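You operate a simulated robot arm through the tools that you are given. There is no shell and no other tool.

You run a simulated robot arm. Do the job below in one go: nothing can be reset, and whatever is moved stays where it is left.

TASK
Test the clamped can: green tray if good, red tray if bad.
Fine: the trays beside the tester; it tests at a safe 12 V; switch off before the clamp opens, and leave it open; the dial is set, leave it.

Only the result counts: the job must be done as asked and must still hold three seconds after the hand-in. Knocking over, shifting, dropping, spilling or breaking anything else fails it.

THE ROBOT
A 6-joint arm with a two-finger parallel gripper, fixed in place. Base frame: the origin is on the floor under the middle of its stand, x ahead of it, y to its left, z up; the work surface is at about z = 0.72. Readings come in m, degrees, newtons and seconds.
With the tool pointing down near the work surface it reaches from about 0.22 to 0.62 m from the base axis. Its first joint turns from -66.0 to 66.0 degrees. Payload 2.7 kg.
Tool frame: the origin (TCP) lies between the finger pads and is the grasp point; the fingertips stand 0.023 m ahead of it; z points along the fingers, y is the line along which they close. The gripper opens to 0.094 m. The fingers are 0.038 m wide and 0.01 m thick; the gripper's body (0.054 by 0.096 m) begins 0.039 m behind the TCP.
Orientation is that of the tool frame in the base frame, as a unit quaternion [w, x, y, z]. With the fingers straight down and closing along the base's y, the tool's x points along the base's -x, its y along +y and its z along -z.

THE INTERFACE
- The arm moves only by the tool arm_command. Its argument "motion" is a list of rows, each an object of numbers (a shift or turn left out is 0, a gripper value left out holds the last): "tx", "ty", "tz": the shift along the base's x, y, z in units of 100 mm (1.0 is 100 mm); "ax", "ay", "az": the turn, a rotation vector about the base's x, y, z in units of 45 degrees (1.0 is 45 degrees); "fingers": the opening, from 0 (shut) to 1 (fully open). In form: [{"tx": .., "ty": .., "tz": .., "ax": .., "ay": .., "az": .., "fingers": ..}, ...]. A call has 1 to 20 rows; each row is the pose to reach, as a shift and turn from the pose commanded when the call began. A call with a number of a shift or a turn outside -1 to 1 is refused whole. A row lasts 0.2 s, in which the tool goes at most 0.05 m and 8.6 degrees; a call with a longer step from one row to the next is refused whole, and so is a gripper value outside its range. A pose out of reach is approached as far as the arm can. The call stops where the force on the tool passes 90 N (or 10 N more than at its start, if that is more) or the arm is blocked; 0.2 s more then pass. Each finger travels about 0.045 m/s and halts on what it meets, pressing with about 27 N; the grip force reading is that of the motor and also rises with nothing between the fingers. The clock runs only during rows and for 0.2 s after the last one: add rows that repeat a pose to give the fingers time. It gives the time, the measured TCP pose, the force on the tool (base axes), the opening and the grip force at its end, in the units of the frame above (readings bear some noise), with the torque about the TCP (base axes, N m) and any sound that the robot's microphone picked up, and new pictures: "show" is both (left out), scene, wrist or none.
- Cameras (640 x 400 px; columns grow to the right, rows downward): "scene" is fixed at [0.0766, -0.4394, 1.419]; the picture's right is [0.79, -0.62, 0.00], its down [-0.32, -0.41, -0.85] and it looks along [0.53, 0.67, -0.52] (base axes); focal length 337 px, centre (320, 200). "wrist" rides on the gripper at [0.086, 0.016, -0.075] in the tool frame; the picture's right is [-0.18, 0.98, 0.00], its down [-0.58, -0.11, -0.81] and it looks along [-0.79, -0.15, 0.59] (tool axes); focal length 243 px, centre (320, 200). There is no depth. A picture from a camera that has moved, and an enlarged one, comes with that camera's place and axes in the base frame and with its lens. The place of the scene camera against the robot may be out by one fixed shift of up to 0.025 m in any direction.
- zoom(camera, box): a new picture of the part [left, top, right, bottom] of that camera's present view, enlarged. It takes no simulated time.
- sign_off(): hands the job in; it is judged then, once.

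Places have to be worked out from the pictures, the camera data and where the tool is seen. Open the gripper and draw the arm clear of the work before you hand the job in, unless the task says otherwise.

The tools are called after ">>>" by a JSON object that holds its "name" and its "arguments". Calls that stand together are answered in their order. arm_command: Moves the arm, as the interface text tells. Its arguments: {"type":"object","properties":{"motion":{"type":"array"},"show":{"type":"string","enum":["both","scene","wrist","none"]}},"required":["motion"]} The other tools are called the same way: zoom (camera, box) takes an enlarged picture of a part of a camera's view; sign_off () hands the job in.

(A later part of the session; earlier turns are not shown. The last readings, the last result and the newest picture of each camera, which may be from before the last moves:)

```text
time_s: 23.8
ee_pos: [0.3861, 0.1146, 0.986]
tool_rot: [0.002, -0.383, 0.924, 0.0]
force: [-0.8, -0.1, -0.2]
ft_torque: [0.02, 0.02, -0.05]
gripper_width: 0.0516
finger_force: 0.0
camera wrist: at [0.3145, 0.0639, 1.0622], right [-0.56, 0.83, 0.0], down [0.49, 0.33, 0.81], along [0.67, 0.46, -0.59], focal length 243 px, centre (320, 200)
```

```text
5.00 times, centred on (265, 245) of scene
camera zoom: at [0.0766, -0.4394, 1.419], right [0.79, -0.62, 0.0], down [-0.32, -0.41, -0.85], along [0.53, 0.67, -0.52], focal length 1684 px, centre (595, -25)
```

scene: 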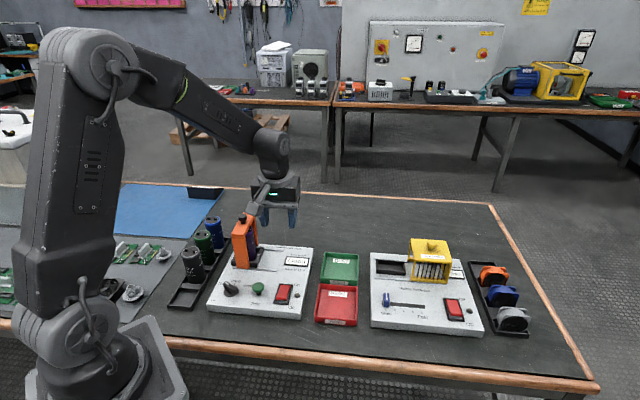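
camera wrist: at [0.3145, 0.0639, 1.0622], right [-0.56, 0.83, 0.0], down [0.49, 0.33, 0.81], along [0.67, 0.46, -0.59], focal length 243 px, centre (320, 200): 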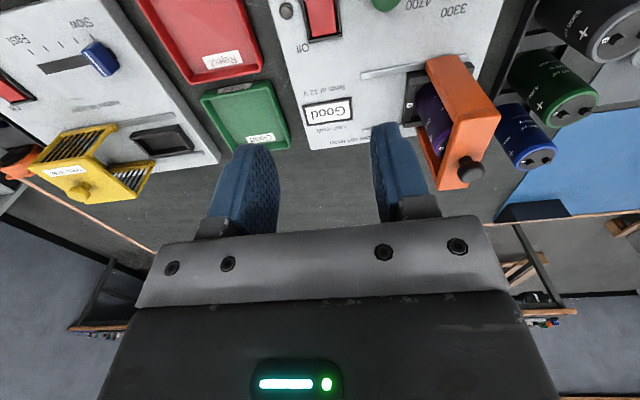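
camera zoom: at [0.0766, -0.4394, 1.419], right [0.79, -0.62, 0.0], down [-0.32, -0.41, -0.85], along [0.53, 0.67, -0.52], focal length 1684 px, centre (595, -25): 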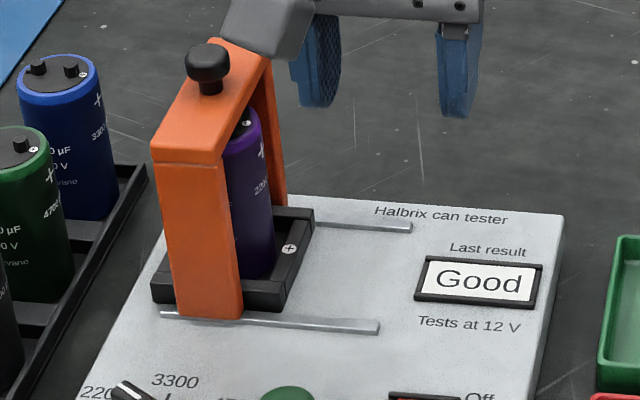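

The knob head is about 27 mm across at roughly (0.375, 0.284, 0.90), on a stem above the clamp's beam. I move over it at a safe height with the fingers part open, closing along the rail direction.

>>> {"name": "arm_command", "arguments": {"motion": [{"tx": -0.02, "ty": 0.25}, {"tx": -0.05, "ty": 0.5}, {"tx": -0.08, "ty": 0.75}, {"tx": -0.135, "ty": 1.0}, {"tx": -0.135, "ty": 1.0}], "show": "none"}}

>>> {"name": "arm_command", "arguments": {"motion": [{"ty": 0.25}, {"ty": 0.5}, {"ty": 0.7}, {"ty": 0.7}], "show": "both"}}

```text
time_s: 25.0
ee_pos: [0.3751, 0.2149, 0.988]
tool_rot: [0.0, -0.383, 0.924, 0.0]
force: [-0.1, 0.2, 0.4]
ft_torque: [0.0, -0.01, -0.01]
gripper_width: 0.0516
finger_force: 0.0
```

```text
time_s: 26.0
ee_pos: [0.3745, 0.2866, 0.9865]
tool_rot: [0.0, -0.382, 0.924, 0.0]
force: [0.3, 0.0, 0.0]
ft_torque: [0.0, -0.02, 0.01]
gripper_width: 0.0516
finger_force: 0.0
camera wrist: at [0.3014, 0.2359, 1.0616], right [-0.56, 0.83, 0.0], down [0.49, 0.33, 0.81], along [0.67, 0.46, -0.59], focal length 243 px, centre (320, 200)
```

scene: 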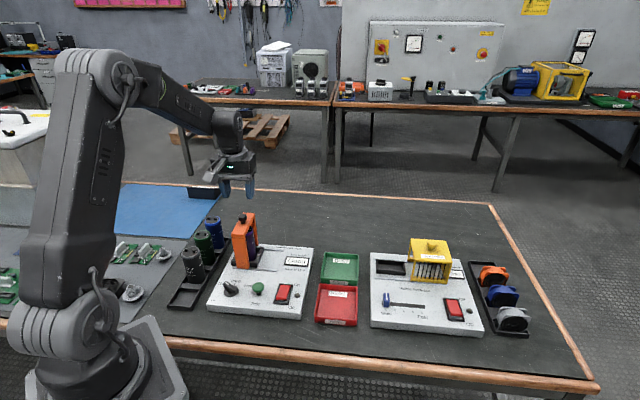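
wrist: 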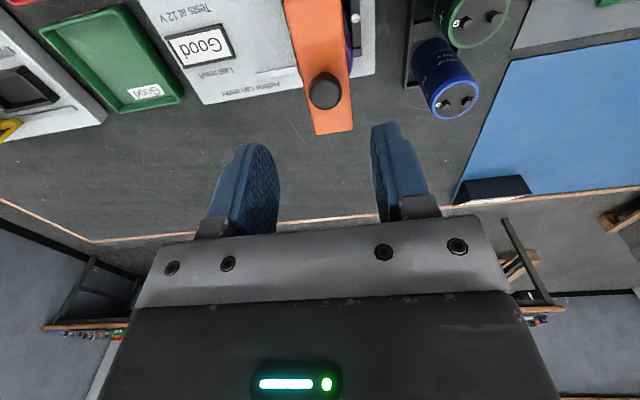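

The knob is nearly under the grip point, a few millimetres off. I zoom in to refine before descending.

>>> {"name": "zoom", "arguments": {"camera": "wrist", "box": [260, 20, 400, 160]}}

>>> {"name": "zoom", "arguments": {"camera": "scene", "box": [200, 140, 290, 280]}}

```text
2.86 times, centred on (330, 90) of wrist
camera zoom: at [0.3014, 0.2359, 1.0616], right [-0.56, 0.83, 0.0], down [0.49, 0.33, 0.81], along [0.67, 0.46, -0.59], focal length 693 px, centre (291, 514)
```

zoom: 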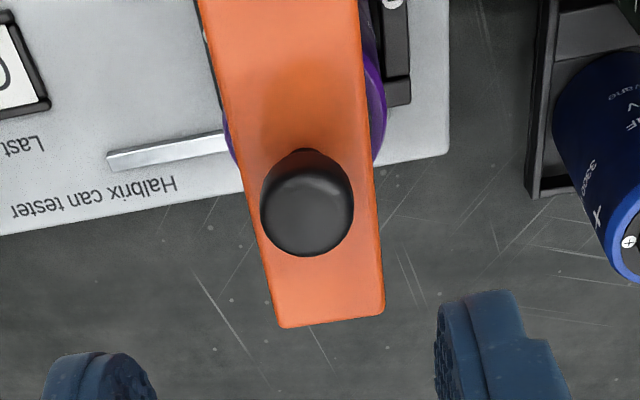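

```text
2.86 times, centred on (245, 210) of scene
camera zoom: at [0.0766, -0.4394, 1.419], right [0.79, -0.62, 0.0], down [-0.32, -0.41, -0.85], along [0.53, 0.67, -0.52], focal length 962 px, centre (534, 171)
```

zoom: 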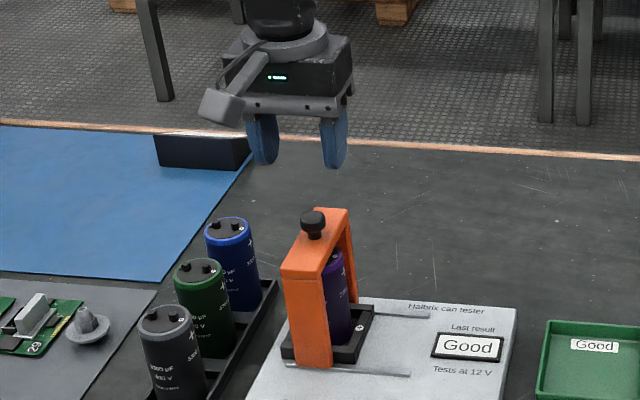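

Knob head is about 22 mm in diameter and the beam about 31 mm wide. I correct by about (1, 5.5) mm and come down so the tips flank the knob.

>>> {"name": "arm_command", "arguments": {"motion": [{"tx": 0.009, "ty": 0.055, "tz": -0.15}, {"tx": 0.009, "ty": 0.055, "tz": -0.35}, {"tx": 0.009, "ty": 0.055, "tz": -0.55}, {"tx": 0.009, "ty": 0.055, "tz": -0.72}, {"tx": 0.009, "ty": 0.055, "tz": -0.72}], "show": "both"}}

>>> {"name": "zoom", "arguments": {"camera": "scene", "box": [205, 180, 285, 270]}}

>>> {"name": "zoom", "arguments": {"camera": "wrist", "box": [220, 60, 420, 220]}}

```text
time_s: 27.2
ee_pos: [0.3767, 0.2898, 0.9152]
tool_rot: [0.001, -0.383, 0.924, 0.001]
force: [-0.2, 0.0, 0.8]
ft_torque: [0.01, -0.03, 0.02]
gripper_width: 0.0518
finger_force: 0.0
camera wrist: at [0.3033, 0.24, 0.9901], right [-0.56, 0.83, 0.0], down [0.49, 0.33, 0.81], along [0.67, 0.46, -0.59], focal length 243 px, centre (320, 200)
```

scene: 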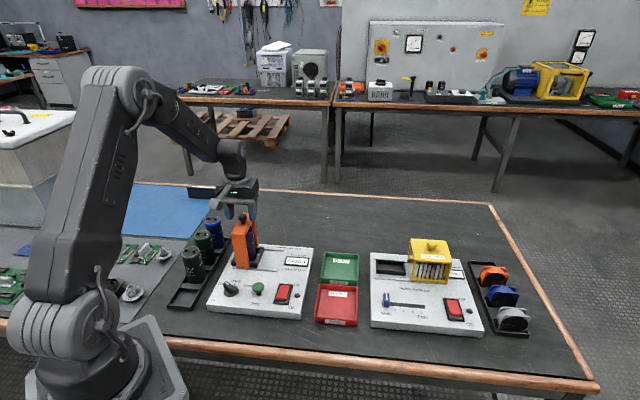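
wrist: 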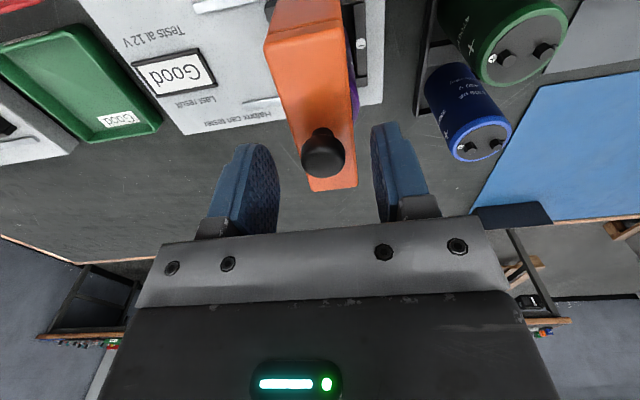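

```text
4.44 times, centred on (245, 225) of scene
camera zoom: at [0.0766, -0.4394, 1.419], right [0.79, -0.62, 0.0], down [-0.32, -0.41, -0.85], along [0.53, 0.67, -0.52], focal length 1497 px, centre (653, 89)
```

zoom: 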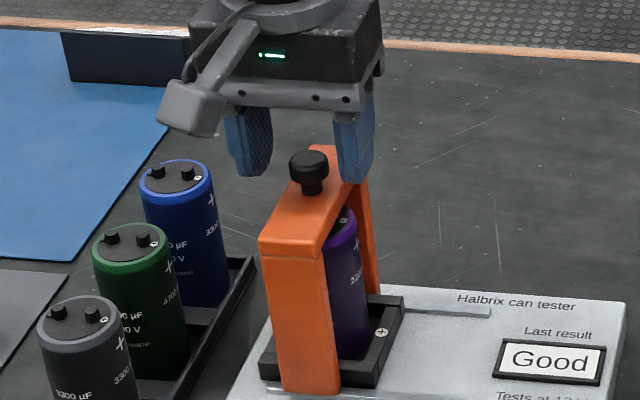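

```text
2.50 times, centred on (320, 140) of wrist
camera zoom: at [0.3033, 0.24, 0.9901], right [-0.56, 0.83, 0.0], down [0.49, 0.33, 0.81], along [0.67, 0.46, -0.59], focal length 606 px, centre (320, 350)
```

zoom: 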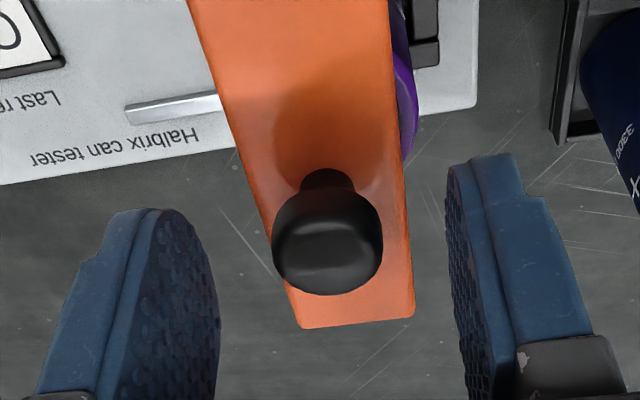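

The tips flank the knob, whose head centre is about z = 0.899. I lower 6 mm and close on it.

>>> {"name": "arm_command", "arguments": {"motion": [{"tx": -0.005, "ty": 0.005, "tz": -0.03, "fingers": 0.55}, {"tx": -0.005, "ty": 0.005, "tz": -0.06, "fingers": 0.55}, {"tx": -0.005, "ty": 0.005, "tz": -0.06, "fingers": 0.35}, {"tx": -0.005, "ty": 0.005, "tz": -0.06, "fingers": 0.2}, {"tx": -0.005, "ty": 0.005, "tz": -0.06, "fingers": 0.0}, {"tx": -0.005, "ty": 0.005, "tz": -0.06, "fingers": 0.0}, {"tx": -0.005, "ty": 0.005, "tz": -0.06, "fingers": 0.0}], "show": "both"}}

>>> {"name": "zoom", "arguments": {"camera": "scene", "box": [205, 180, 285, 270]}}

>>> {"name": "zoom", "arguments": {"camera": "wrist", "box": [220, 60, 420, 220]}}

```text
time_s: 28.8
ee_pos: [0.375, 0.2902, 0.9099]
tool_rot: [0.0, -0.383, 0.924, 0.001]
force: [-0.8, 0.2, 0.7]
ft_torque: [0.09, -0.05, 0.01]
gripper_width: 0.0236
finger_force: 45.2
camera wrist: at [0.3027, 0.2405, 0.9847], right [-0.56, 0.83, 0.0], down [0.49, 0.33, 0.81], along [0.67, 0.46, -0.59], focal length 243 px, centre (320, 200)
```

scene: 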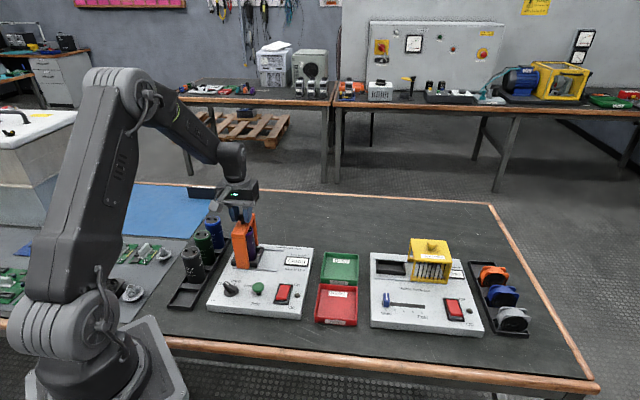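
wrist: 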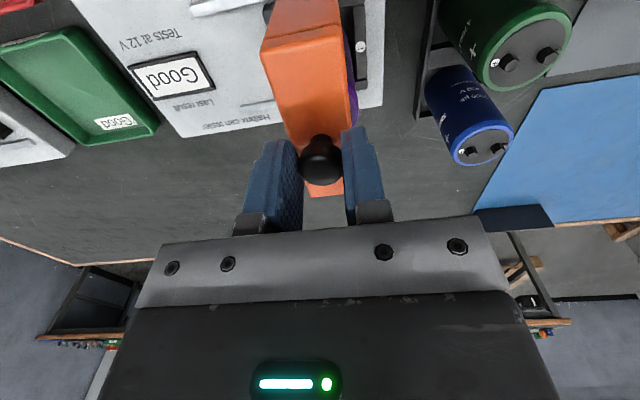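

```text
4.44 times, centred on (245, 225) of scene
camera zoom: at [0.0765, -0.4394, 1.419], right [0.79, -0.62, 0.0], down [-0.32, -0.41, -0.85], along [0.53, 0.67, -0.52], focal length 1497 px, centre (653, 89)
```

zoom: 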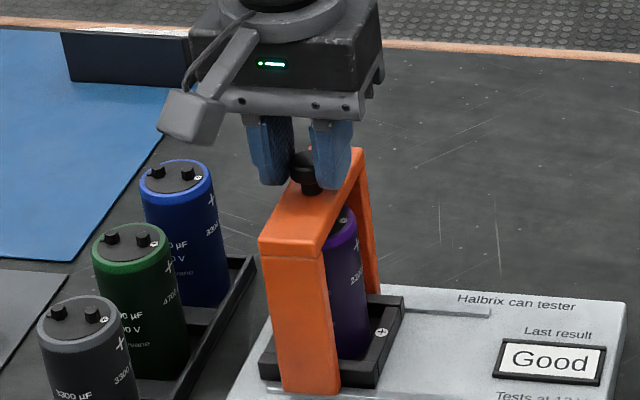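

```text
2.50 times, centred on (320, 140) of wrist
camera zoom: at [0.3027, 0.2405, 0.9847], right [-0.56, 0.83, 0.0], down [0.49, 0.33, 0.81], along [0.67, 0.46, -0.59], focal length 606 px, centre (320, 350)
```

zoom: 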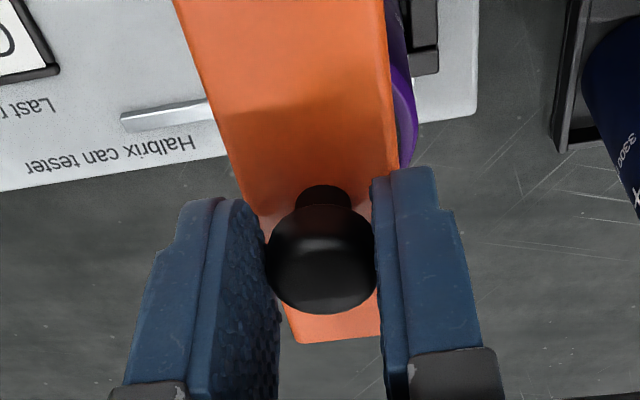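

The knob is gripped (width 23.6 mm). I slide the clamp along its rails towards the tester's right, first 20 mm, watching the force.

>>> {"name": "arm_command", "arguments": {"motion": [{"tx": 0.028, "ty": -0.028}, {"tx": 0.057, "ty": -0.057}, {"tx": 0.085, "ty": -0.085}, {"tx": 0.113, "ty": -0.113}, {"tx": 0.141, "ty": -0.141}, {"tx": 0.141, "ty": -0.141}], "show": "scene"}}

>>> {"name": "zoom", "arguments": {"camera": "scene", "box": [205, 180, 305, 280]}}

```text
time_s: 30.2
ee_pos: [0.3905, 0.2764, 0.91]
tool_rot: [0.0, -0.383, 0.924, 0.0]
force: [1.4, 0.2, -9.0]
ft_torque: [0.87, -0.82, 0.07]
gripper_width: 0.0238
finger_force: 44.6
```

scene: 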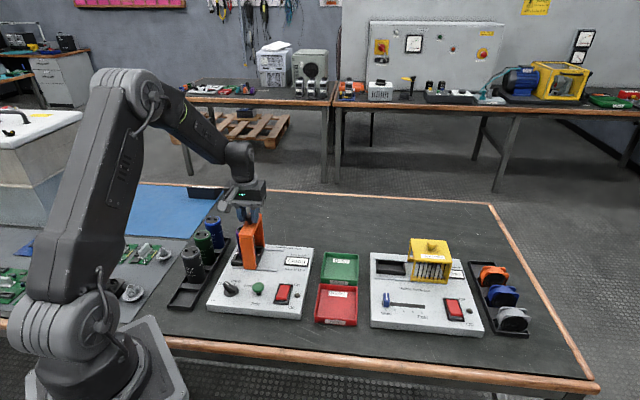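

```text
4.00 times, centred on (255, 230) of scene
camera zoom: at [0.0766, -0.4394, 1.419], right [0.79, -0.62, 0.0], down [-0.32, -0.41, -0.85], along [0.53, 0.67, -0.52], focal length 1347 px, centre (580, 80)
```

zoom: 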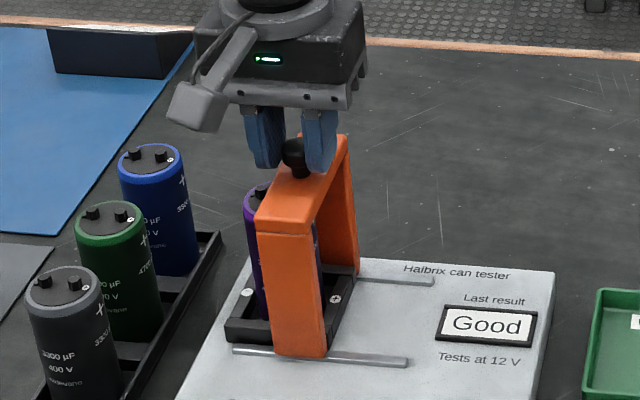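

The clamp slides freely and the can stays put in its nest. I go on another 36 mm.

>>> {"name": "arm_command", "arguments": {"motion": [{"tx": 0.028, "ty": -0.028}, {"tx": 0.057, "ty": -0.057}, {"tx": 0.085, "ty": -0.085}, {"tx": 0.113, "ty": -0.113}, {"tx": 0.141, "ty": -0.141}, {"tx": 0.17, "ty": -0.17}, {"tx": 0.198, "ty": -0.198}, {"tx": 0.226, "ty": -0.226}, {"tx": 0.255, "ty": -0.255}, {"tx": 0.255, "ty": -0.255}], "show": "scene"}}

>>> {"name": "zoom", "arguments": {"camera": "scene", "box": [205, 180, 305, 280]}}

```text
time_s: 32.4
ee_pos: [0.4152, 0.2505, 0.9105]
tool_rot: [0.001, -0.382, 0.924, 0.0]
force: [6.5, 7.6, -18.6]
ft_torque: [0.33, -0.34, 0.15]
gripper_width: 0.0237
finger_force: 45.5
```

scene: 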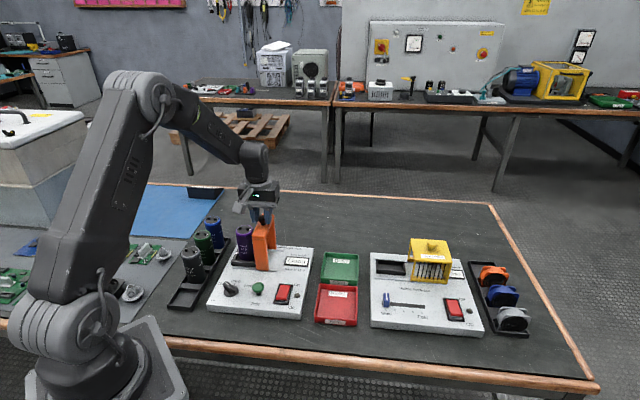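

```text
4.00 times, centred on (255, 230) of scene
camera zoom: at [0.0769, -0.4391, 1.4191], right [0.79, -0.62, 0.0], down [-0.32, -0.41, -0.85], along [0.53, 0.67, -0.52], focal length 1347 px, centre (580, 80)
```

zoom: 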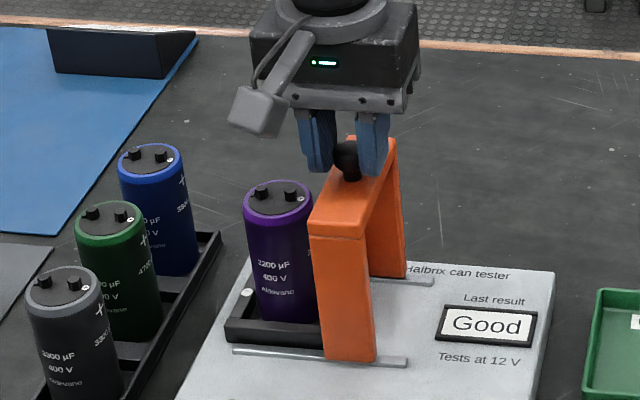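

The clamp is now some 55 mm along and clear of the can, with a slight sideways load of about 10 N. I ease that and continue in 2 mm steps towards the rail end, checking the force.

>>> {"name": "arm_command", "arguments": {"motion": [{"tx": 0.021, "ty": -0.007, "tz": -0.005}, {"tx": 0.035, "ty": -0.021, "tz": -0.005}, {"tx": 0.049, "ty": -0.035, "tz": -0.005}, {"tx": 0.064, "ty": -0.05, "tz": -0.005}], "show": "none"}}

>>> {"name": "zoom", "arguments": {"camera": "scene", "box": [205, 180, 305, 280]}}

```text
time_s: 33.4
ee_pos: [0.4213, 0.2451, 0.9101]
tool_rot: [0.0, -0.383, 0.924, 0.0]
force: [-3.9, -1.9, -3.1]
ft_torque: [-0.14, 0.23, -0.2]
gripper_width: 0.0237
finger_force: 45.3
```

```text
4.00 times, centred on (255, 230) of scene
camera zoom: at [0.0765, -0.4395, 1.419], right [0.79, -0.62, 0.0], down [-0.32, -0.41, -0.85], along [0.53, 0.67, -0.52], focal length 1347 px, centre (580, 80)
```

zoom: 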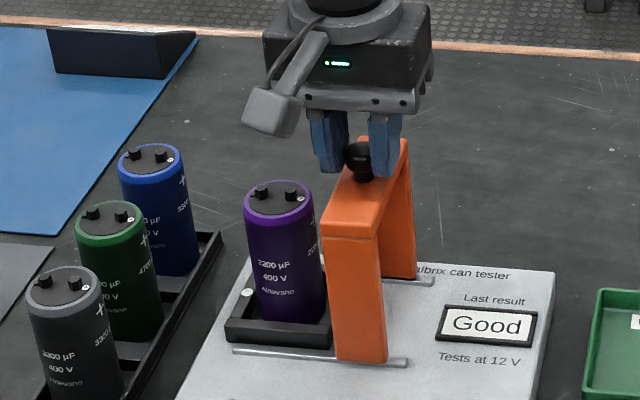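

Forces are low again. I continue 8 mm more.

>>> {"name": "arm_command", "arguments": {"motion": [{"tx": 0.014, "ty": -0.014}, {"tx": 0.028, "ty": -0.028}, {"tx": 0.042, "ty": -0.042}, {"tx": 0.057, "ty": -0.057}], "show": "none"}}

>>> {"name": "zoom", "arguments": {"camera": "scene", "box": [205, 180, 305, 280]}}

```text
time_s: 34.4
ee_pos: [0.4207, 0.2432, 0.9098]
tool_rot: [-0.002, -0.384, 0.923, 0.002]
force: [-38.6, 25.9, 14.5]
ft_torque: [-0.27, 1.04, 0.29]
gripper_width: 0.0237
finger_force: 45.2
```

```text
4.00 times, centred on (255, 230) of scene
camera zoom: at [0.0754, -0.4388, 1.4193], right [0.79, -0.62, 0.0], down [-0.32, -0.41, -0.85], along [0.53, 0.67, -0.52], focal length 1347 px, centre (580, 80)
```

zoom: 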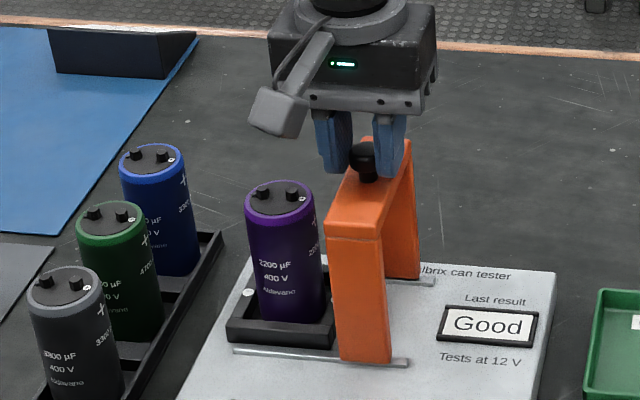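

The force rose to about 45 N against the slide: the clamp is at its end stop, fully open after about 65 mm. I back the command off a few millimetres to unload it, then open the fingers.

>>> {"name": "arm_command", "arguments": {"motion": [{"tx": -0.02, "ty": 0.02}, {"tx": -0.04, "ty": 0.04}, {"tx": -0.045, "ty": 0.045}], "show": "none"}}

```text
time_s: 35.2
ee_pos: [0.4223, 0.2434, 0.9104]
tool_rot: [0.002, -0.382, 0.924, -0.001]
force: [-10.4, 7.5, 12.5]
ft_torque: [-0.69, 1.07, 0.01]
gripper_width: 0.024
finger_force: 44.6
```

Nearly unloaded. I open the fingers and rise straight up from the knob.

>>> {"name": "arm_command", "arguments": {"motion": [{"tx": -0.005, "ty": 0.005, "fingers": 0.35}, {"tx": -0.005, "ty": 0.005, "fingers": 0.5}, {"tx": -0.005, "ty": 0.005, "fingers": 0.55}, {"tx": -0.005, "ty": 0.005, "fingers": 0.55}, {"tx": -0.005, "ty": 0.005, "tz": 0.2, "fingers": 0.55}, {"tx": -0.005, "ty": 0.005, "tz": 0.5, "fingers": 0.55}, {"tx": -0.005, "ty": 0.005, "tz": 0.9, "fingers": 0.55}, {"tx": -0.005, "ty": 0.005, "tz": 1.0, "fingers": 0.55}, {"tx": -0.005, "ty": 0.005, "tz": 1.0, "fingers": 0.55}], "show": "both"}}

>>> {"name": "zoom", "arguments": {"camera": "scene", "box": [205, 200, 315, 310]}}

```text
time_s: 37.2
ee_pos: [0.4214, 0.2453, 1.0097]
tool_rot: [0.0, -0.383, 0.924, 0.0]
force: [0.2, -0.5, -0.7]
ft_torque: [-0.01, -0.03, -0.01]
gripper_width: 0.0519
finger_force: 0.1
camera wrist: at [0.348, 0.1959, 1.0852], right [-0.56, 0.83, 0.0], down [0.49, 0.33, 0.81], along [0.67, 0.46, -0.59], focal length 243 px, centre (320, 200)
```

scene: 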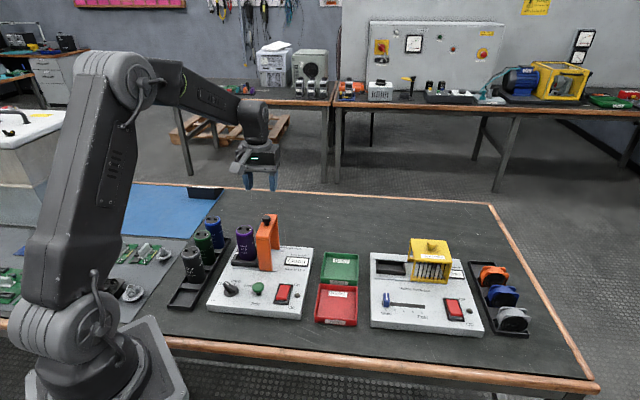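
wrist: 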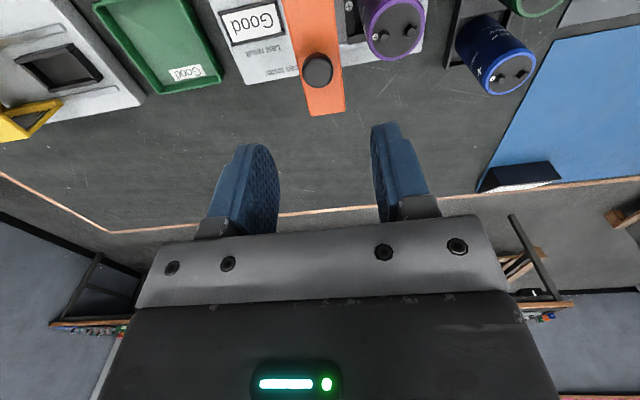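

```text
3.64 times, centred on (260, 255) of scene
camera zoom: at [0.0766, -0.4394, 1.419], right [0.79, -0.62, 0.0], down [-0.32, -0.41, -0.85], along [0.53, 0.67, -0.52], focal length 1225 px, centre (538, 0)
```

zoom: 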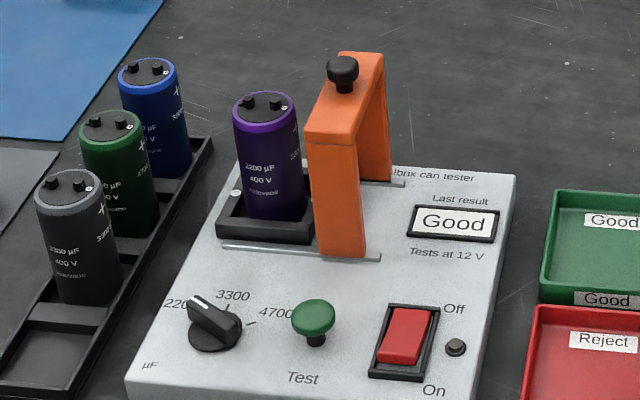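

The clamp stands open at the rail end, switch off, and the can is exposed. I zoom on the can from the wrist to place its axis.

>>> {"name": "zoom", "arguments": {"camera": "wrist", "box": [290, 0, 450, 120]}}

```text
3.33 times, centred on (370, 60) of wrist
camera zoom: at [0.348, 0.1959, 1.0852], right [-0.56, 0.83, 0.0], down [0.49, 0.33, 0.81], along [0.67, 0.46, -0.59], focal length 809 px, centre (153, 667)
```

zoom: 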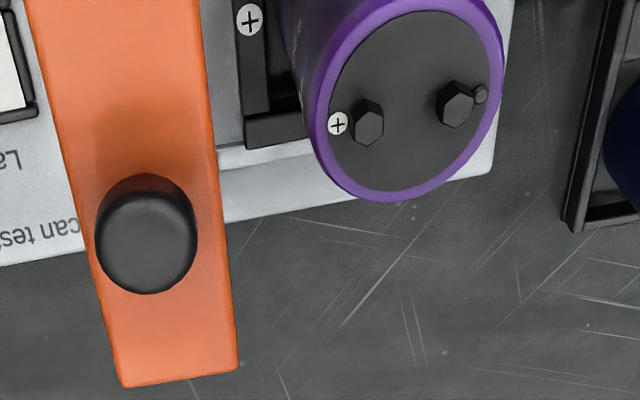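

The can top is about 48 mm across, centred near (0.377, 0.289) at z of about 0.862, and the opened clamp is about 50 mm from its axis. I turn the tool so the fingers close along the clamp's span, clear of the clamp, while moving over the can high up.

>>> {"name": "arm_command", "arguments": {"motion": [{"tx": -0.06, "ty": 0.06, "az": -0.14, "fingers": 0.85}, {"tx": -0.12, "ty": 0.12, "az": -0.28, "fingers": 0.85}, {"tx": -0.18, "ty": 0.18, "az": -0.43, "fingers": 0.85}, {"tx": -0.24, "ty": 0.24, "az": -0.57, "fingers": 0.85}, {"tx": -0.32, "ty": 0.32, "az": -0.71, "fingers": 0.85}, {"tx": -0.4, "ty": 0.4, "az": -0.86, "fingers": 0.85}, {"tx": -0.451, "ty": 0.44, "az": -1.0, "fingers": 0.85}, {"tx": -0.451, "ty": 0.44, "az": -1.0, "fingers": 0.85}], "show": "none"}}

>>> {"name": "arm_command", "arguments": {"motion": [{"az": -0.14}, {"az": -0.28}, {"az": -0.43}, {"az": -0.57}, {"az": -0.71}, {"az": -0.86}, {"az": -1.0}, {"az": -1.0}], "show": "both"}}

>>> {"name": "zoom", "arguments": {"camera": "wrist", "box": [220, 0, 420, 180]}}

```text
time_s: 39.0
ee_pos: [0.3755, 0.2885, 1.0103]
tool_rot: [0.0, 0.0, 1.0, 0.0]
force: [0.6, 0.3, -0.1]
ft_torque: [0.0, 0.02, -0.01]
gripper_width: 0.0803
finger_force: 0.1
```

```text
time_s: 40.8
ee_pos: [0.3769, 0.2881, 1.0091]
tool_rot: [0.0, 0.384, 0.923, 0.0]
force: [0.0, -0.1, -0.2]
ft_torque: [0.03, -0.01, 0.02]
gripper_width: 0.0799
finger_force: 0.1
camera wrist: at [0.3267, 0.361, 1.0841], right [0.83, 0.56, 0.0], down [0.33, -0.49, 0.81], along [0.45, -0.67, -0.59], focal length 243 px, centre (320, 200)
```

scene: 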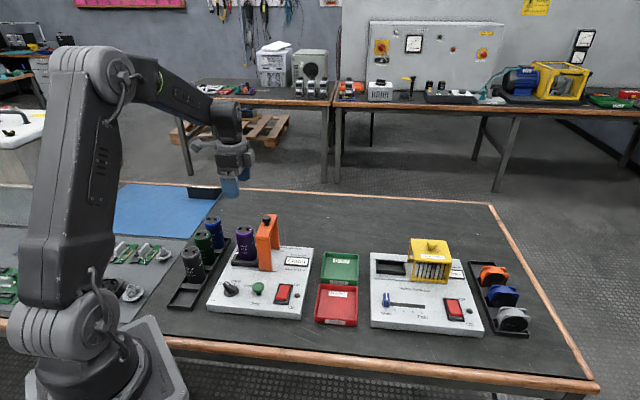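
wrist: 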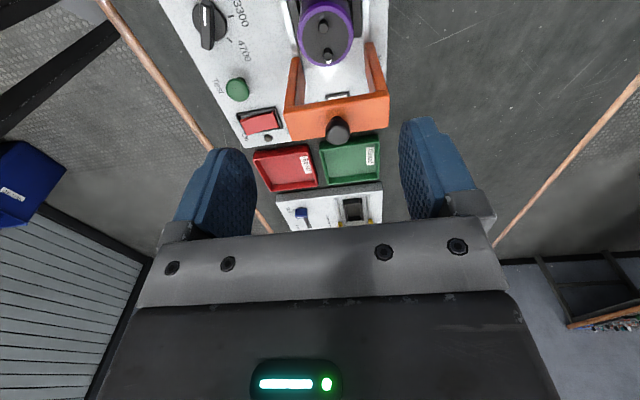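

```text
2.22 times, centred on (320, 90) of wrist
camera zoom: at [0.3267, 0.361, 1.0841], right [0.83, 0.56, 0.0], down [0.33, -0.49, 0.81], along [0.45, -0.67, -0.59], focal length 539 px, centre (320, 444)
```

zoom: 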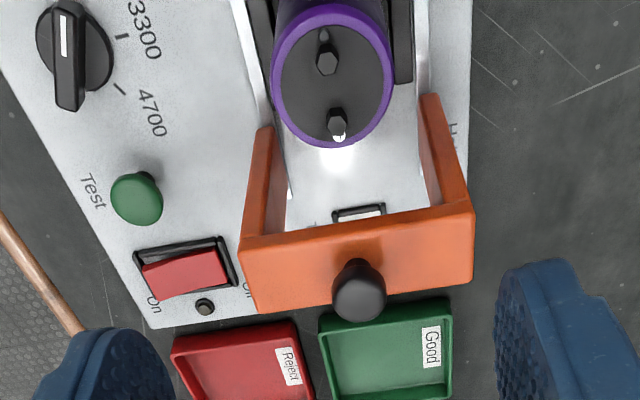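

From the two wrist views alone the can axis is at about (0.378, 0.2945), top z about 0.849. I shift onto it, come part-way down and check alignment.

>>> {"name": "arm_command", "arguments": {"motion": [{"tx": 0.015, "ty": 0.052, "tz": -0.15}, {"tx": 0.015, "ty": 0.052, "tz": -0.4}, {"tx": 0.015, "ty": 0.052, "tz": -0.65}, {"tx": 0.015, "ty": 0.052, "tz": -0.9}, {"tx": 0.015, "ty": 0.052, "tz": -0.9}], "show": "both"}}

>>> {"name": "zoom", "arguments": {"camera": "wrist", "box": [200, 0, 440, 220]}}

>>> {"name": "zoom", "arguments": {"camera": "scene", "box": [205, 170, 305, 280]}}

```text
time_s: 42.0
ee_pos: [0.3775, 0.2952, 0.9197]
tool_rot: [0.002, 0.383, 0.924, 0.0]
force: [-0.6, 0.2, 1.0]
ft_torque: [-0.02, -0.03, 0.0]
gripper_width: 0.0799
finger_force: 0.0
camera wrist: at [0.3277, 0.3677, 0.9944], right [0.83, 0.56, 0.0], down [0.33, -0.49, 0.81], along [0.46, -0.67, -0.59], focal length 243 px, centre (320, 200)
```

scene: 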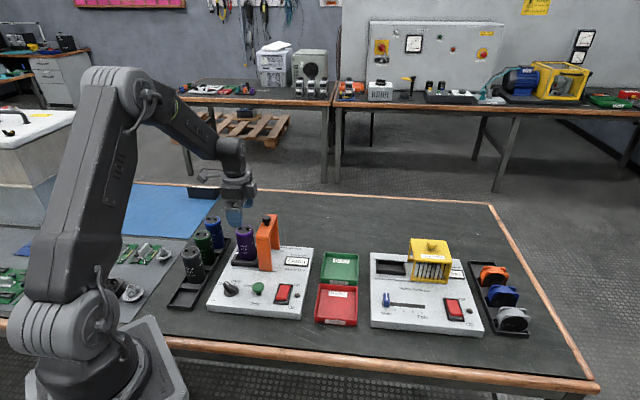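
wrist: 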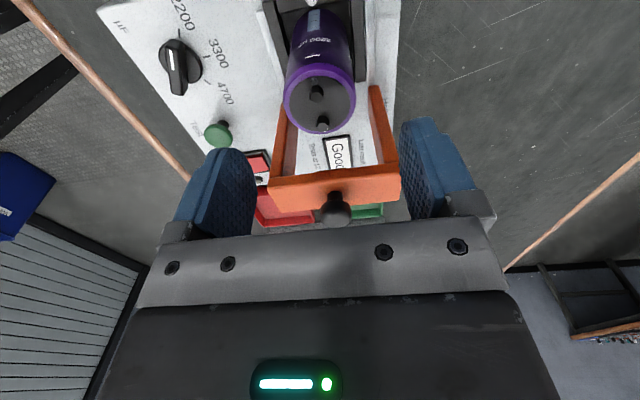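

```text
1.82 times, centred on (320, 110) of wrist
camera zoom: at [0.3277, 0.3677, 0.9944], right [0.83, 0.56, 0.0], down [0.33, -0.49, 0.81], along [0.46, -0.67, -0.59], focal length 441 px, centre (320, 364)
```

zoom: 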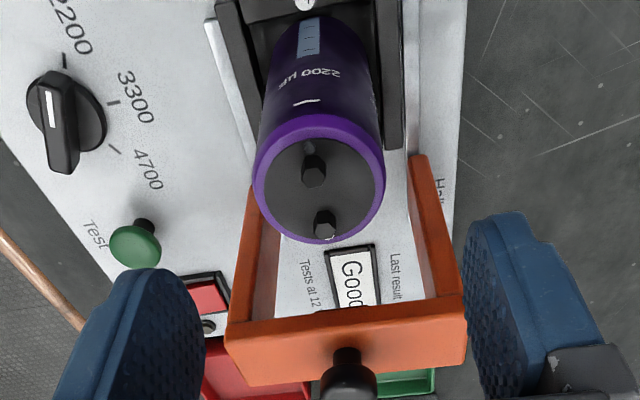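

```text
3.64 times, centred on (255, 225) of scene
camera zoom: at [0.0766, -0.4394, 1.419], right [0.79, -0.62, 0.0], down [-0.32, -0.41, -0.85], along [0.53, 0.67, -0.52], focal length 1225 px, centre (556, 109)
```

zoom: 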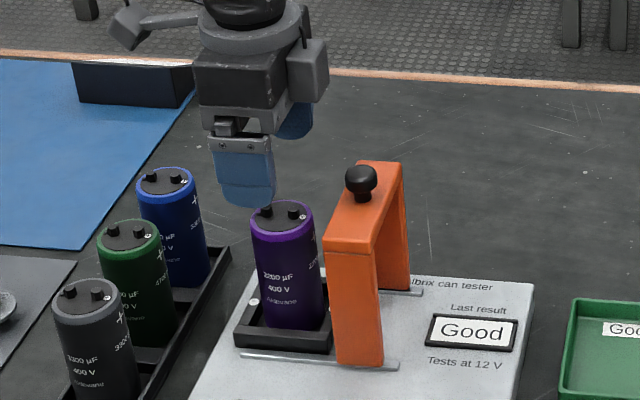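

The can is centred between the fingers in the wrist view. I lower until the tips are level with the can's top to double-check in both pictures before straddling it further.

>>> {"name": "arm_command", "arguments": {"motion": [{"tz": -0.15}, {"tz": -0.3}, {"tz": -0.45}, {"tz": -0.45}], "show": "both"}}

>>> {"name": "zoom", "arguments": {"camera": "wrist", "box": [200, 40, 440, 230]}}

>>> {"name": "zoom", "arguments": {"camera": "scene", "box": [210, 190, 290, 275]}}

```text
time_s: 43.0
ee_pos: [0.3777, 0.2937, 0.8741]
tool_rot: [0.001, 0.384, 0.923, 0.0]
force: [0.7, 0.0, -0.1]
ft_torque: [0.01, 0.03, -0.03]
gripper_width: 0.0797
finger_force: 0.2
camera wrist: at [0.3282, 0.3662, 0.9491], right [0.83, 0.56, 0.0], down [0.33, -0.49, 0.81], along [0.46, -0.67, -0.59], focal length 243 px, centre (320, 200)
```

scene: 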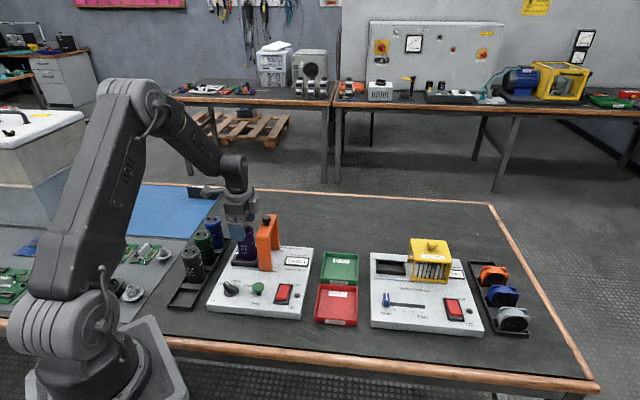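
wrist: 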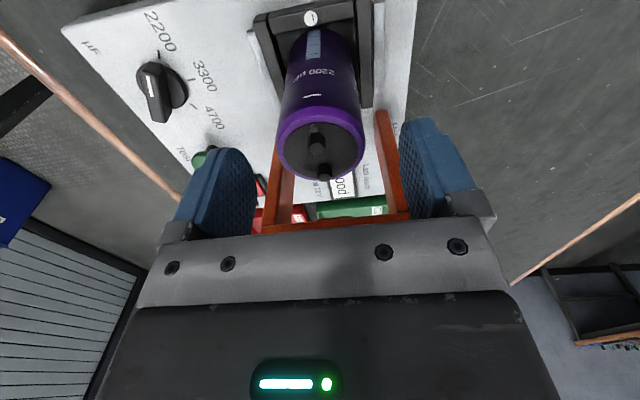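

```text
2.11 times, centred on (320, 135) of wrist
camera zoom: at [0.3282, 0.3662, 0.9491], right [0.83, 0.56, 0.0], down [0.33, -0.49, 0.81], along [0.46, -0.67, -0.59], focal length 511 px, centre (320, 337)
```

zoom: 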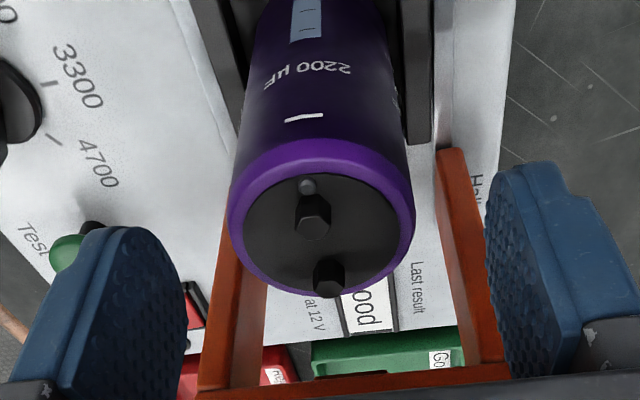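

```text
4.71 times, centred on (250, 232) of scene
camera zoom: at [0.0766, -0.4394, 1.419], right [0.79, -0.62, 0.0], down [-0.32, -0.41, -0.85], along [0.53, 0.67, -0.52], focal length 1585 px, centre (649, 47)
```

zoom: 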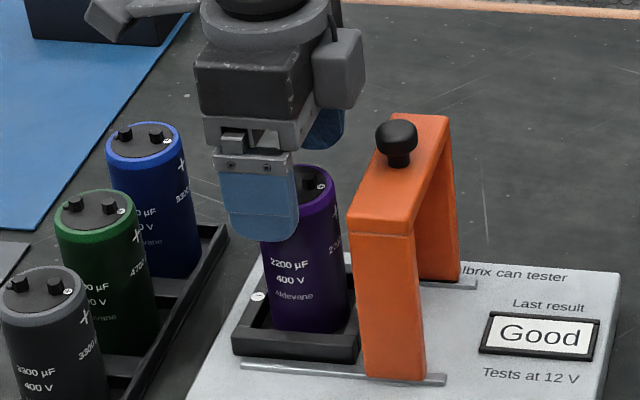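

The scene suggests the can is about 5 mm further towards the clamp than I had it (top z about 0.84). There is also a grey block on the clamp side of the gripper, so I look closely at it before going lower.

>>> {"name": "zoom", "arguments": {"camera": "scene", "box": [215, 180, 275, 240]}}

>>> {"name": "zoom", "arguments": {"camera": "wrist", "box": [120, 180, 520, 400]}}

```text
6.67 times, centred on (245, 210) of scene
camera zoom: at [0.0766, -0.4394, 1.419], right [0.79, -0.62, 0.0], down [-0.32, -0.41, -0.85], along [0.53, 0.67, -0.52], focal length 2245 px, centre (820, 133)
```

zoom: 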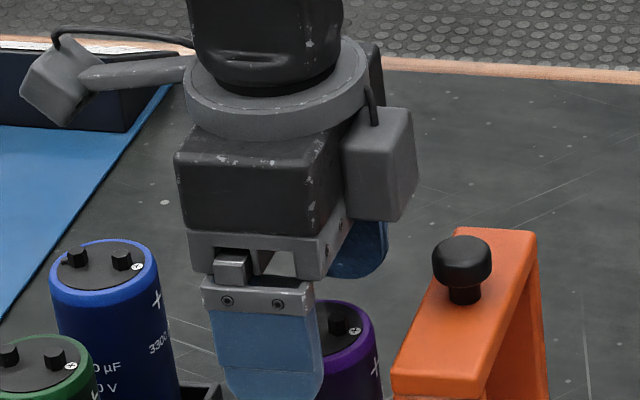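

```text
1.60 times, centred on (320, 290) of wrist
camera zoom: at [0.3282, 0.3662, 0.9491], right [0.83, 0.56, 0.0], down [0.33, -0.49, 0.81], along [0.46, -0.67, -0.59], focal length 388 px, centre (320, 56)
```

zoom: 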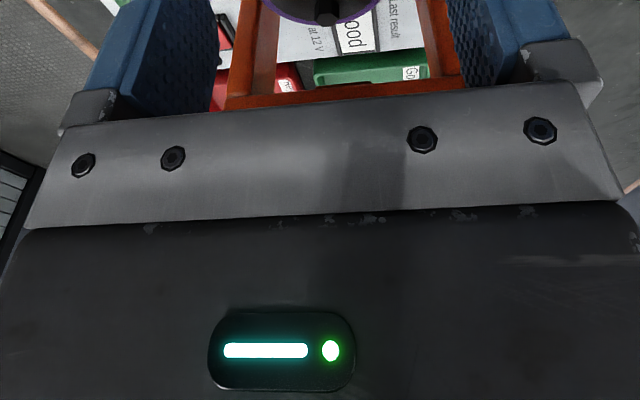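

The block hangs beside the gripper body on the clamp side, its bottom about 40 mm above the grip point, so going straight down would bring it against the clamp's beam. I lean the gripper 15° away from the clamp (the pads stay parallel to the can) and shift 4.5 mm towards the can's axis.

>>> {"name": "arm_command", "arguments": {"motion": [{"tx": 0.01, "ty": -0.01, "ax": -0.0786, "ay": -0.0786}, {"tx": 0.02, "ty": -0.02, "ax": -0.1571, "ay": -0.1571}, {"tx": 0.032, "ty": -0.032, "ax": -0.2357, "ay": -0.2357}, {"tx": 0.032, "ty": -0.032, "ax": -0.2357, "ay": -0.2357}], "show": "both"}}

>>> {"name": "zoom", "arguments": {"camera": "scene", "box": [205, 180, 295, 270]}}

>>> {"name": "zoom", "arguments": {"camera": "wrist", "box": [200, 40, 440, 230]}}

```text
time_s: 44.0
ee_pos: [0.3816, 0.2901, 0.8745]
tool_rot: [0.122, 0.379, 0.916, -0.051]
force: [0.2, 0.0, -0.4]
ft_torque: [-0.01, -0.01, 0.0]
gripper_width: 0.0798
finger_force: 0.1
camera wrist: at [0.32, 0.375, 0.9241], right [0.82, 0.57, 0.05], down [0.17, -0.33, 0.93], along [0.55, -0.75, -0.36], focal length 243 px, centre (320, 200)
```

scene: 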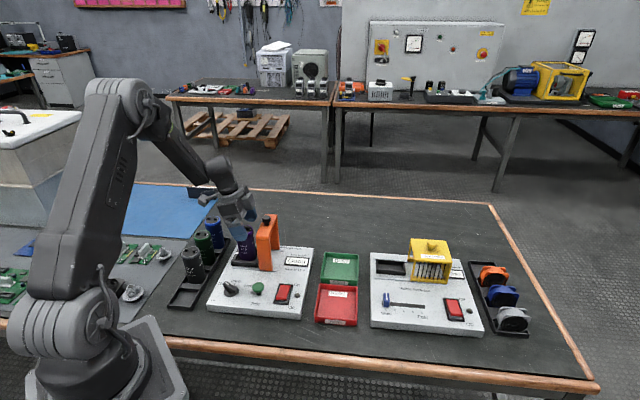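
wrist: 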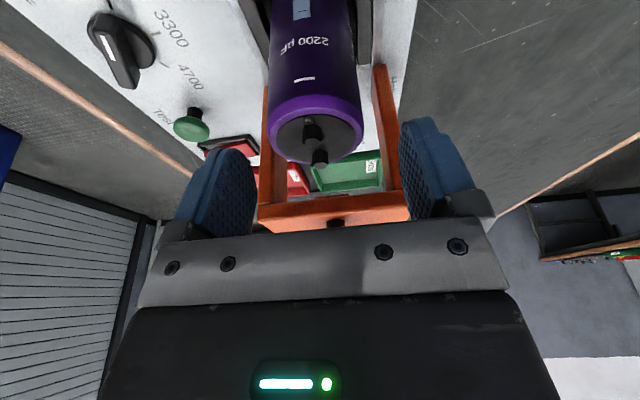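

```text
4.44 times, centred on (250, 225) of scene
camera zoom: at [0.0766, -0.4394, 1.419], right [0.79, -0.62, 0.0], down [-0.32, -0.41, -0.85], along [0.53, 0.67, -0.52], focal length 1497 px, centre (631, 89)
```

zoom: 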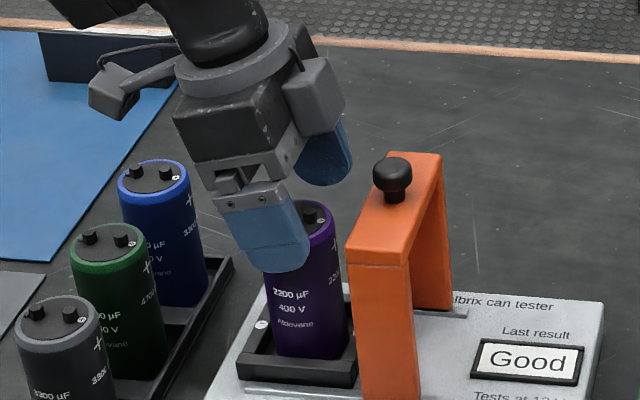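

```text
2.11 times, centred on (320, 135) of wrist
camera zoom: at [0.32, 0.375, 0.9241], right [0.82, 0.57, 0.05], down [0.17, -0.33, 0.93], along [0.55, -0.75, -0.36], focal length 511 px, centre (320, 337)
```

zoom: 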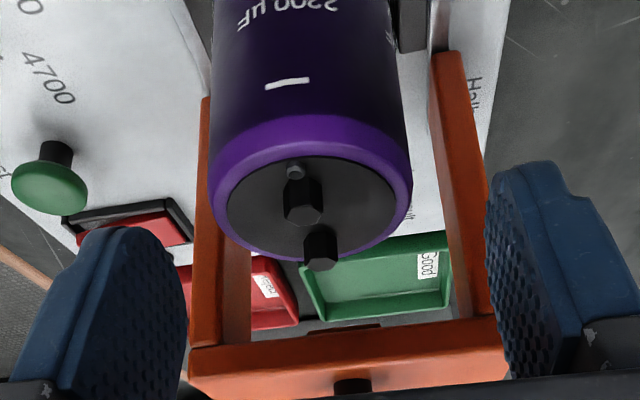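

The gripper now leans away from the clamp and the can is centred between the pads to about 1 mm. I lower straight down around the can in small steps.

>>> {"name": "arm_command", "arguments": {"motion": [{"tz": -0.08}, {"tz": -0.16}, {"tz": -0.24}, {"tz": -0.32}, {"tz": -0.4}, {"tz": -0.46}, {"tz": -0.5}, {"tz": -0.5}], "show": "both"}}

>>> {"name": "zoom", "arguments": {"camera": "scene", "box": [205, 190, 295, 280]}}

>>> {"name": "zoom", "arguments": {"camera": "wrist", "box": [200, 40, 440, 230]}}

```text
time_s: 45.8
ee_pos: [0.3804, 0.2917, 0.8247]
tool_rot: [0.122, 0.379, 0.916, -0.05]
force: [-1.9, 0.8, 3.4]
ft_torque: [0.05, 0.01, 0.01]
gripper_width: 0.0799
finger_force: 0.1
camera wrist: at [0.3189, 0.3759, 0.8754], right [0.82, 0.57, 0.05], down [0.17, -0.33, 0.93], along [0.55, -0.75, -0.37], focal length 243 px, centre (320, 200)
```

scene: 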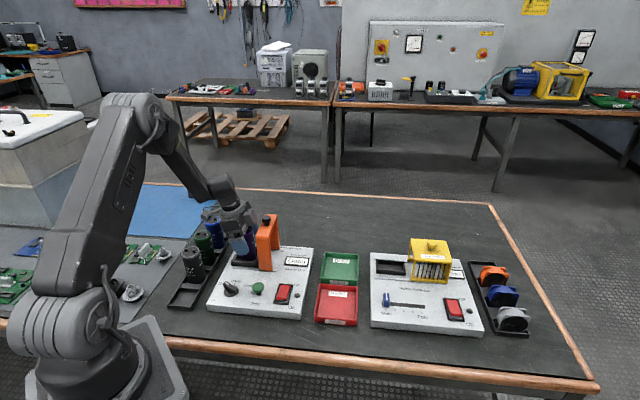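
wrist: 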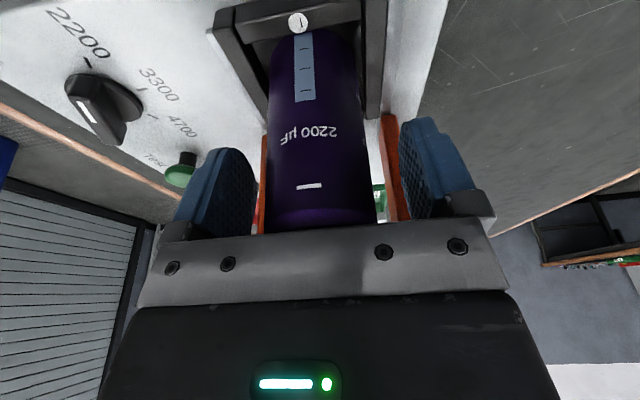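

```text
4.44 times, centred on (250, 235) of scene
camera zoom: at [0.0765, -0.4395, 1.419], right [0.79, -0.62, 0.0], down [-0.32, -0.41, -0.85], along [0.53, 0.67, -0.52], focal length 1497 px, centre (631, 44)
```

zoom: 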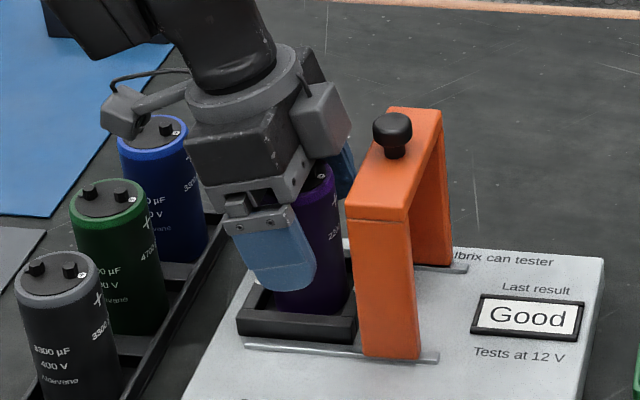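

```text
2.11 times, centred on (320, 135) of wrist
camera zoom: at [0.3189, 0.3759, 0.8754], right [0.82, 0.57, 0.05], down [0.17, -0.33, 0.93], along [0.55, -0.75, -0.37], focal length 511 px, centre (320, 337)
```

zoom: 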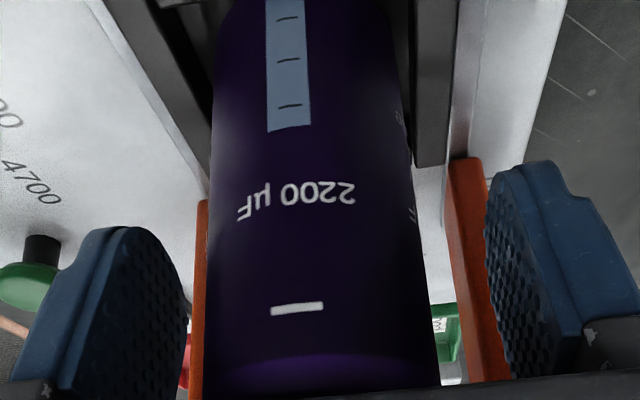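

A light 3 N upward force suggests the palm has just met the can's terminals. I rise 7 mm to free it, then close the fingers gently on the can.

>>> {"name": "arm_command", "arguments": {"motion": [{"tz": 0.04}, {"tz": 0.07}, {"tz": 0.07}], "show": "none"}}

```text
time_s: 46.6
ee_pos: [0.3797, 0.2914, 0.8321]
tool_rot: [0.122, 0.379, 0.916, -0.05]
force: [-0.4, -0.6, 0.1]
ft_torque: [-0.02, -0.01, 0.01]
gripper_width: 0.0799
finger_force: 0.1
```

The force is gone, so the palm is clear. I close the fingers on the can.

>>> {"name": "arm_command", "arguments": {"motion": [{"fingers": 0.7}, {"fingers": 0.6}, {"fingers": 0.5}, {"fingers": 0.4}, {"fingers": 0.3}, {"fingers": 0.2}, {"fingers": 0.2}], "show": "both"}}

>>> {"name": "zoom", "arguments": {"camera": "scene", "box": [205, 190, 295, 280]}}

>>> {"name": "zoom", "arguments": {"camera": "wrist", "box": [200, 20, 440, 230]}}

```text
time_s: 48.2
ee_pos: [0.3805, 0.291, 0.8321]
tool_rot: [0.122, 0.379, 0.916, -0.05]
force: [0.6, 1.4, 2.0]
ft_torque: [0.0, 0.03, 0.02]
gripper_width: 0.0473
finger_force: 26.7
camera wrist: at [0.3191, 0.3751, 0.8821], right [0.82, 0.57, 0.05], down [0.17, -0.33, 0.93], along [0.55, -0.75, -0.37], focal length 243 px, centre (320, 200)
```

scene: 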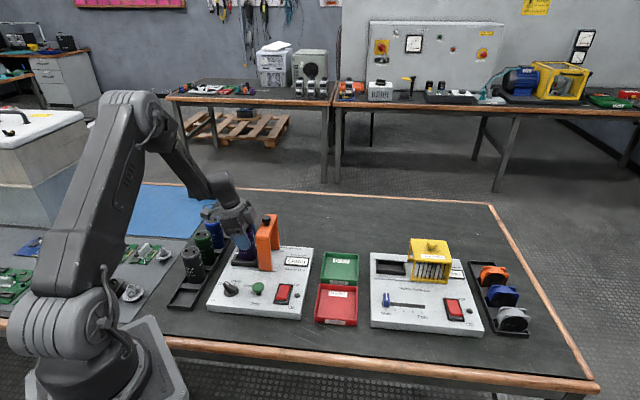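
wrist: 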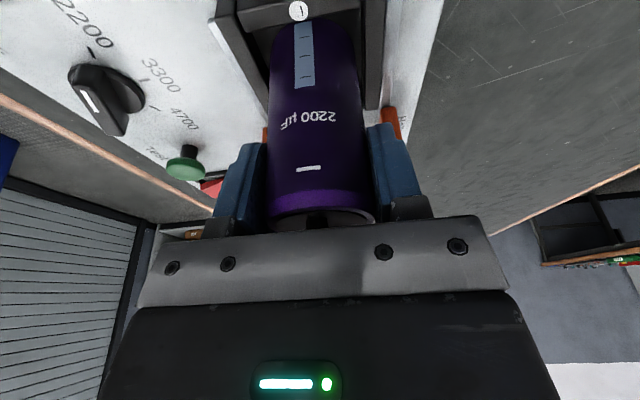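

```text
4.44 times, centred on (250, 235) of scene
camera zoom: at [0.0766, -0.4394, 1.419], right [0.79, -0.62, 0.0], down [-0.32, -0.41, -0.85], along [0.53, 0.67, -0.52], focal length 1497 px, centre (631, 44)
```

zoom: 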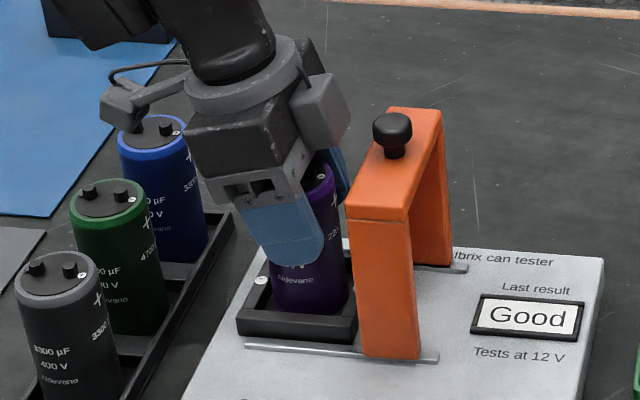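

```text
1.90 times, centred on (320, 125) of wrist
camera zoom: at [0.3191, 0.3751, 0.8821], right [0.82, 0.57, 0.05], down [0.17, -0.33, 0.93], along [0.55, -0.75, -0.37], focal length 462 px, centre (320, 343)
```

zoom: 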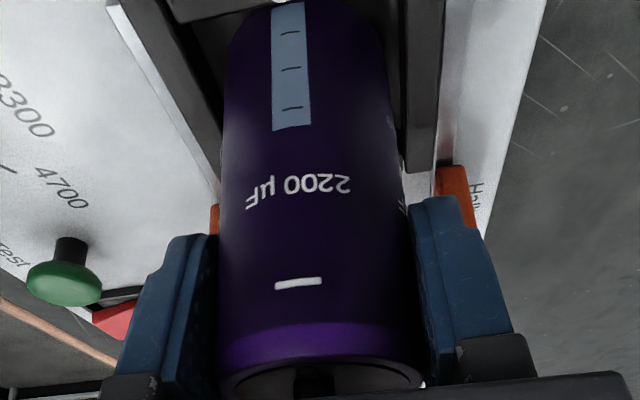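

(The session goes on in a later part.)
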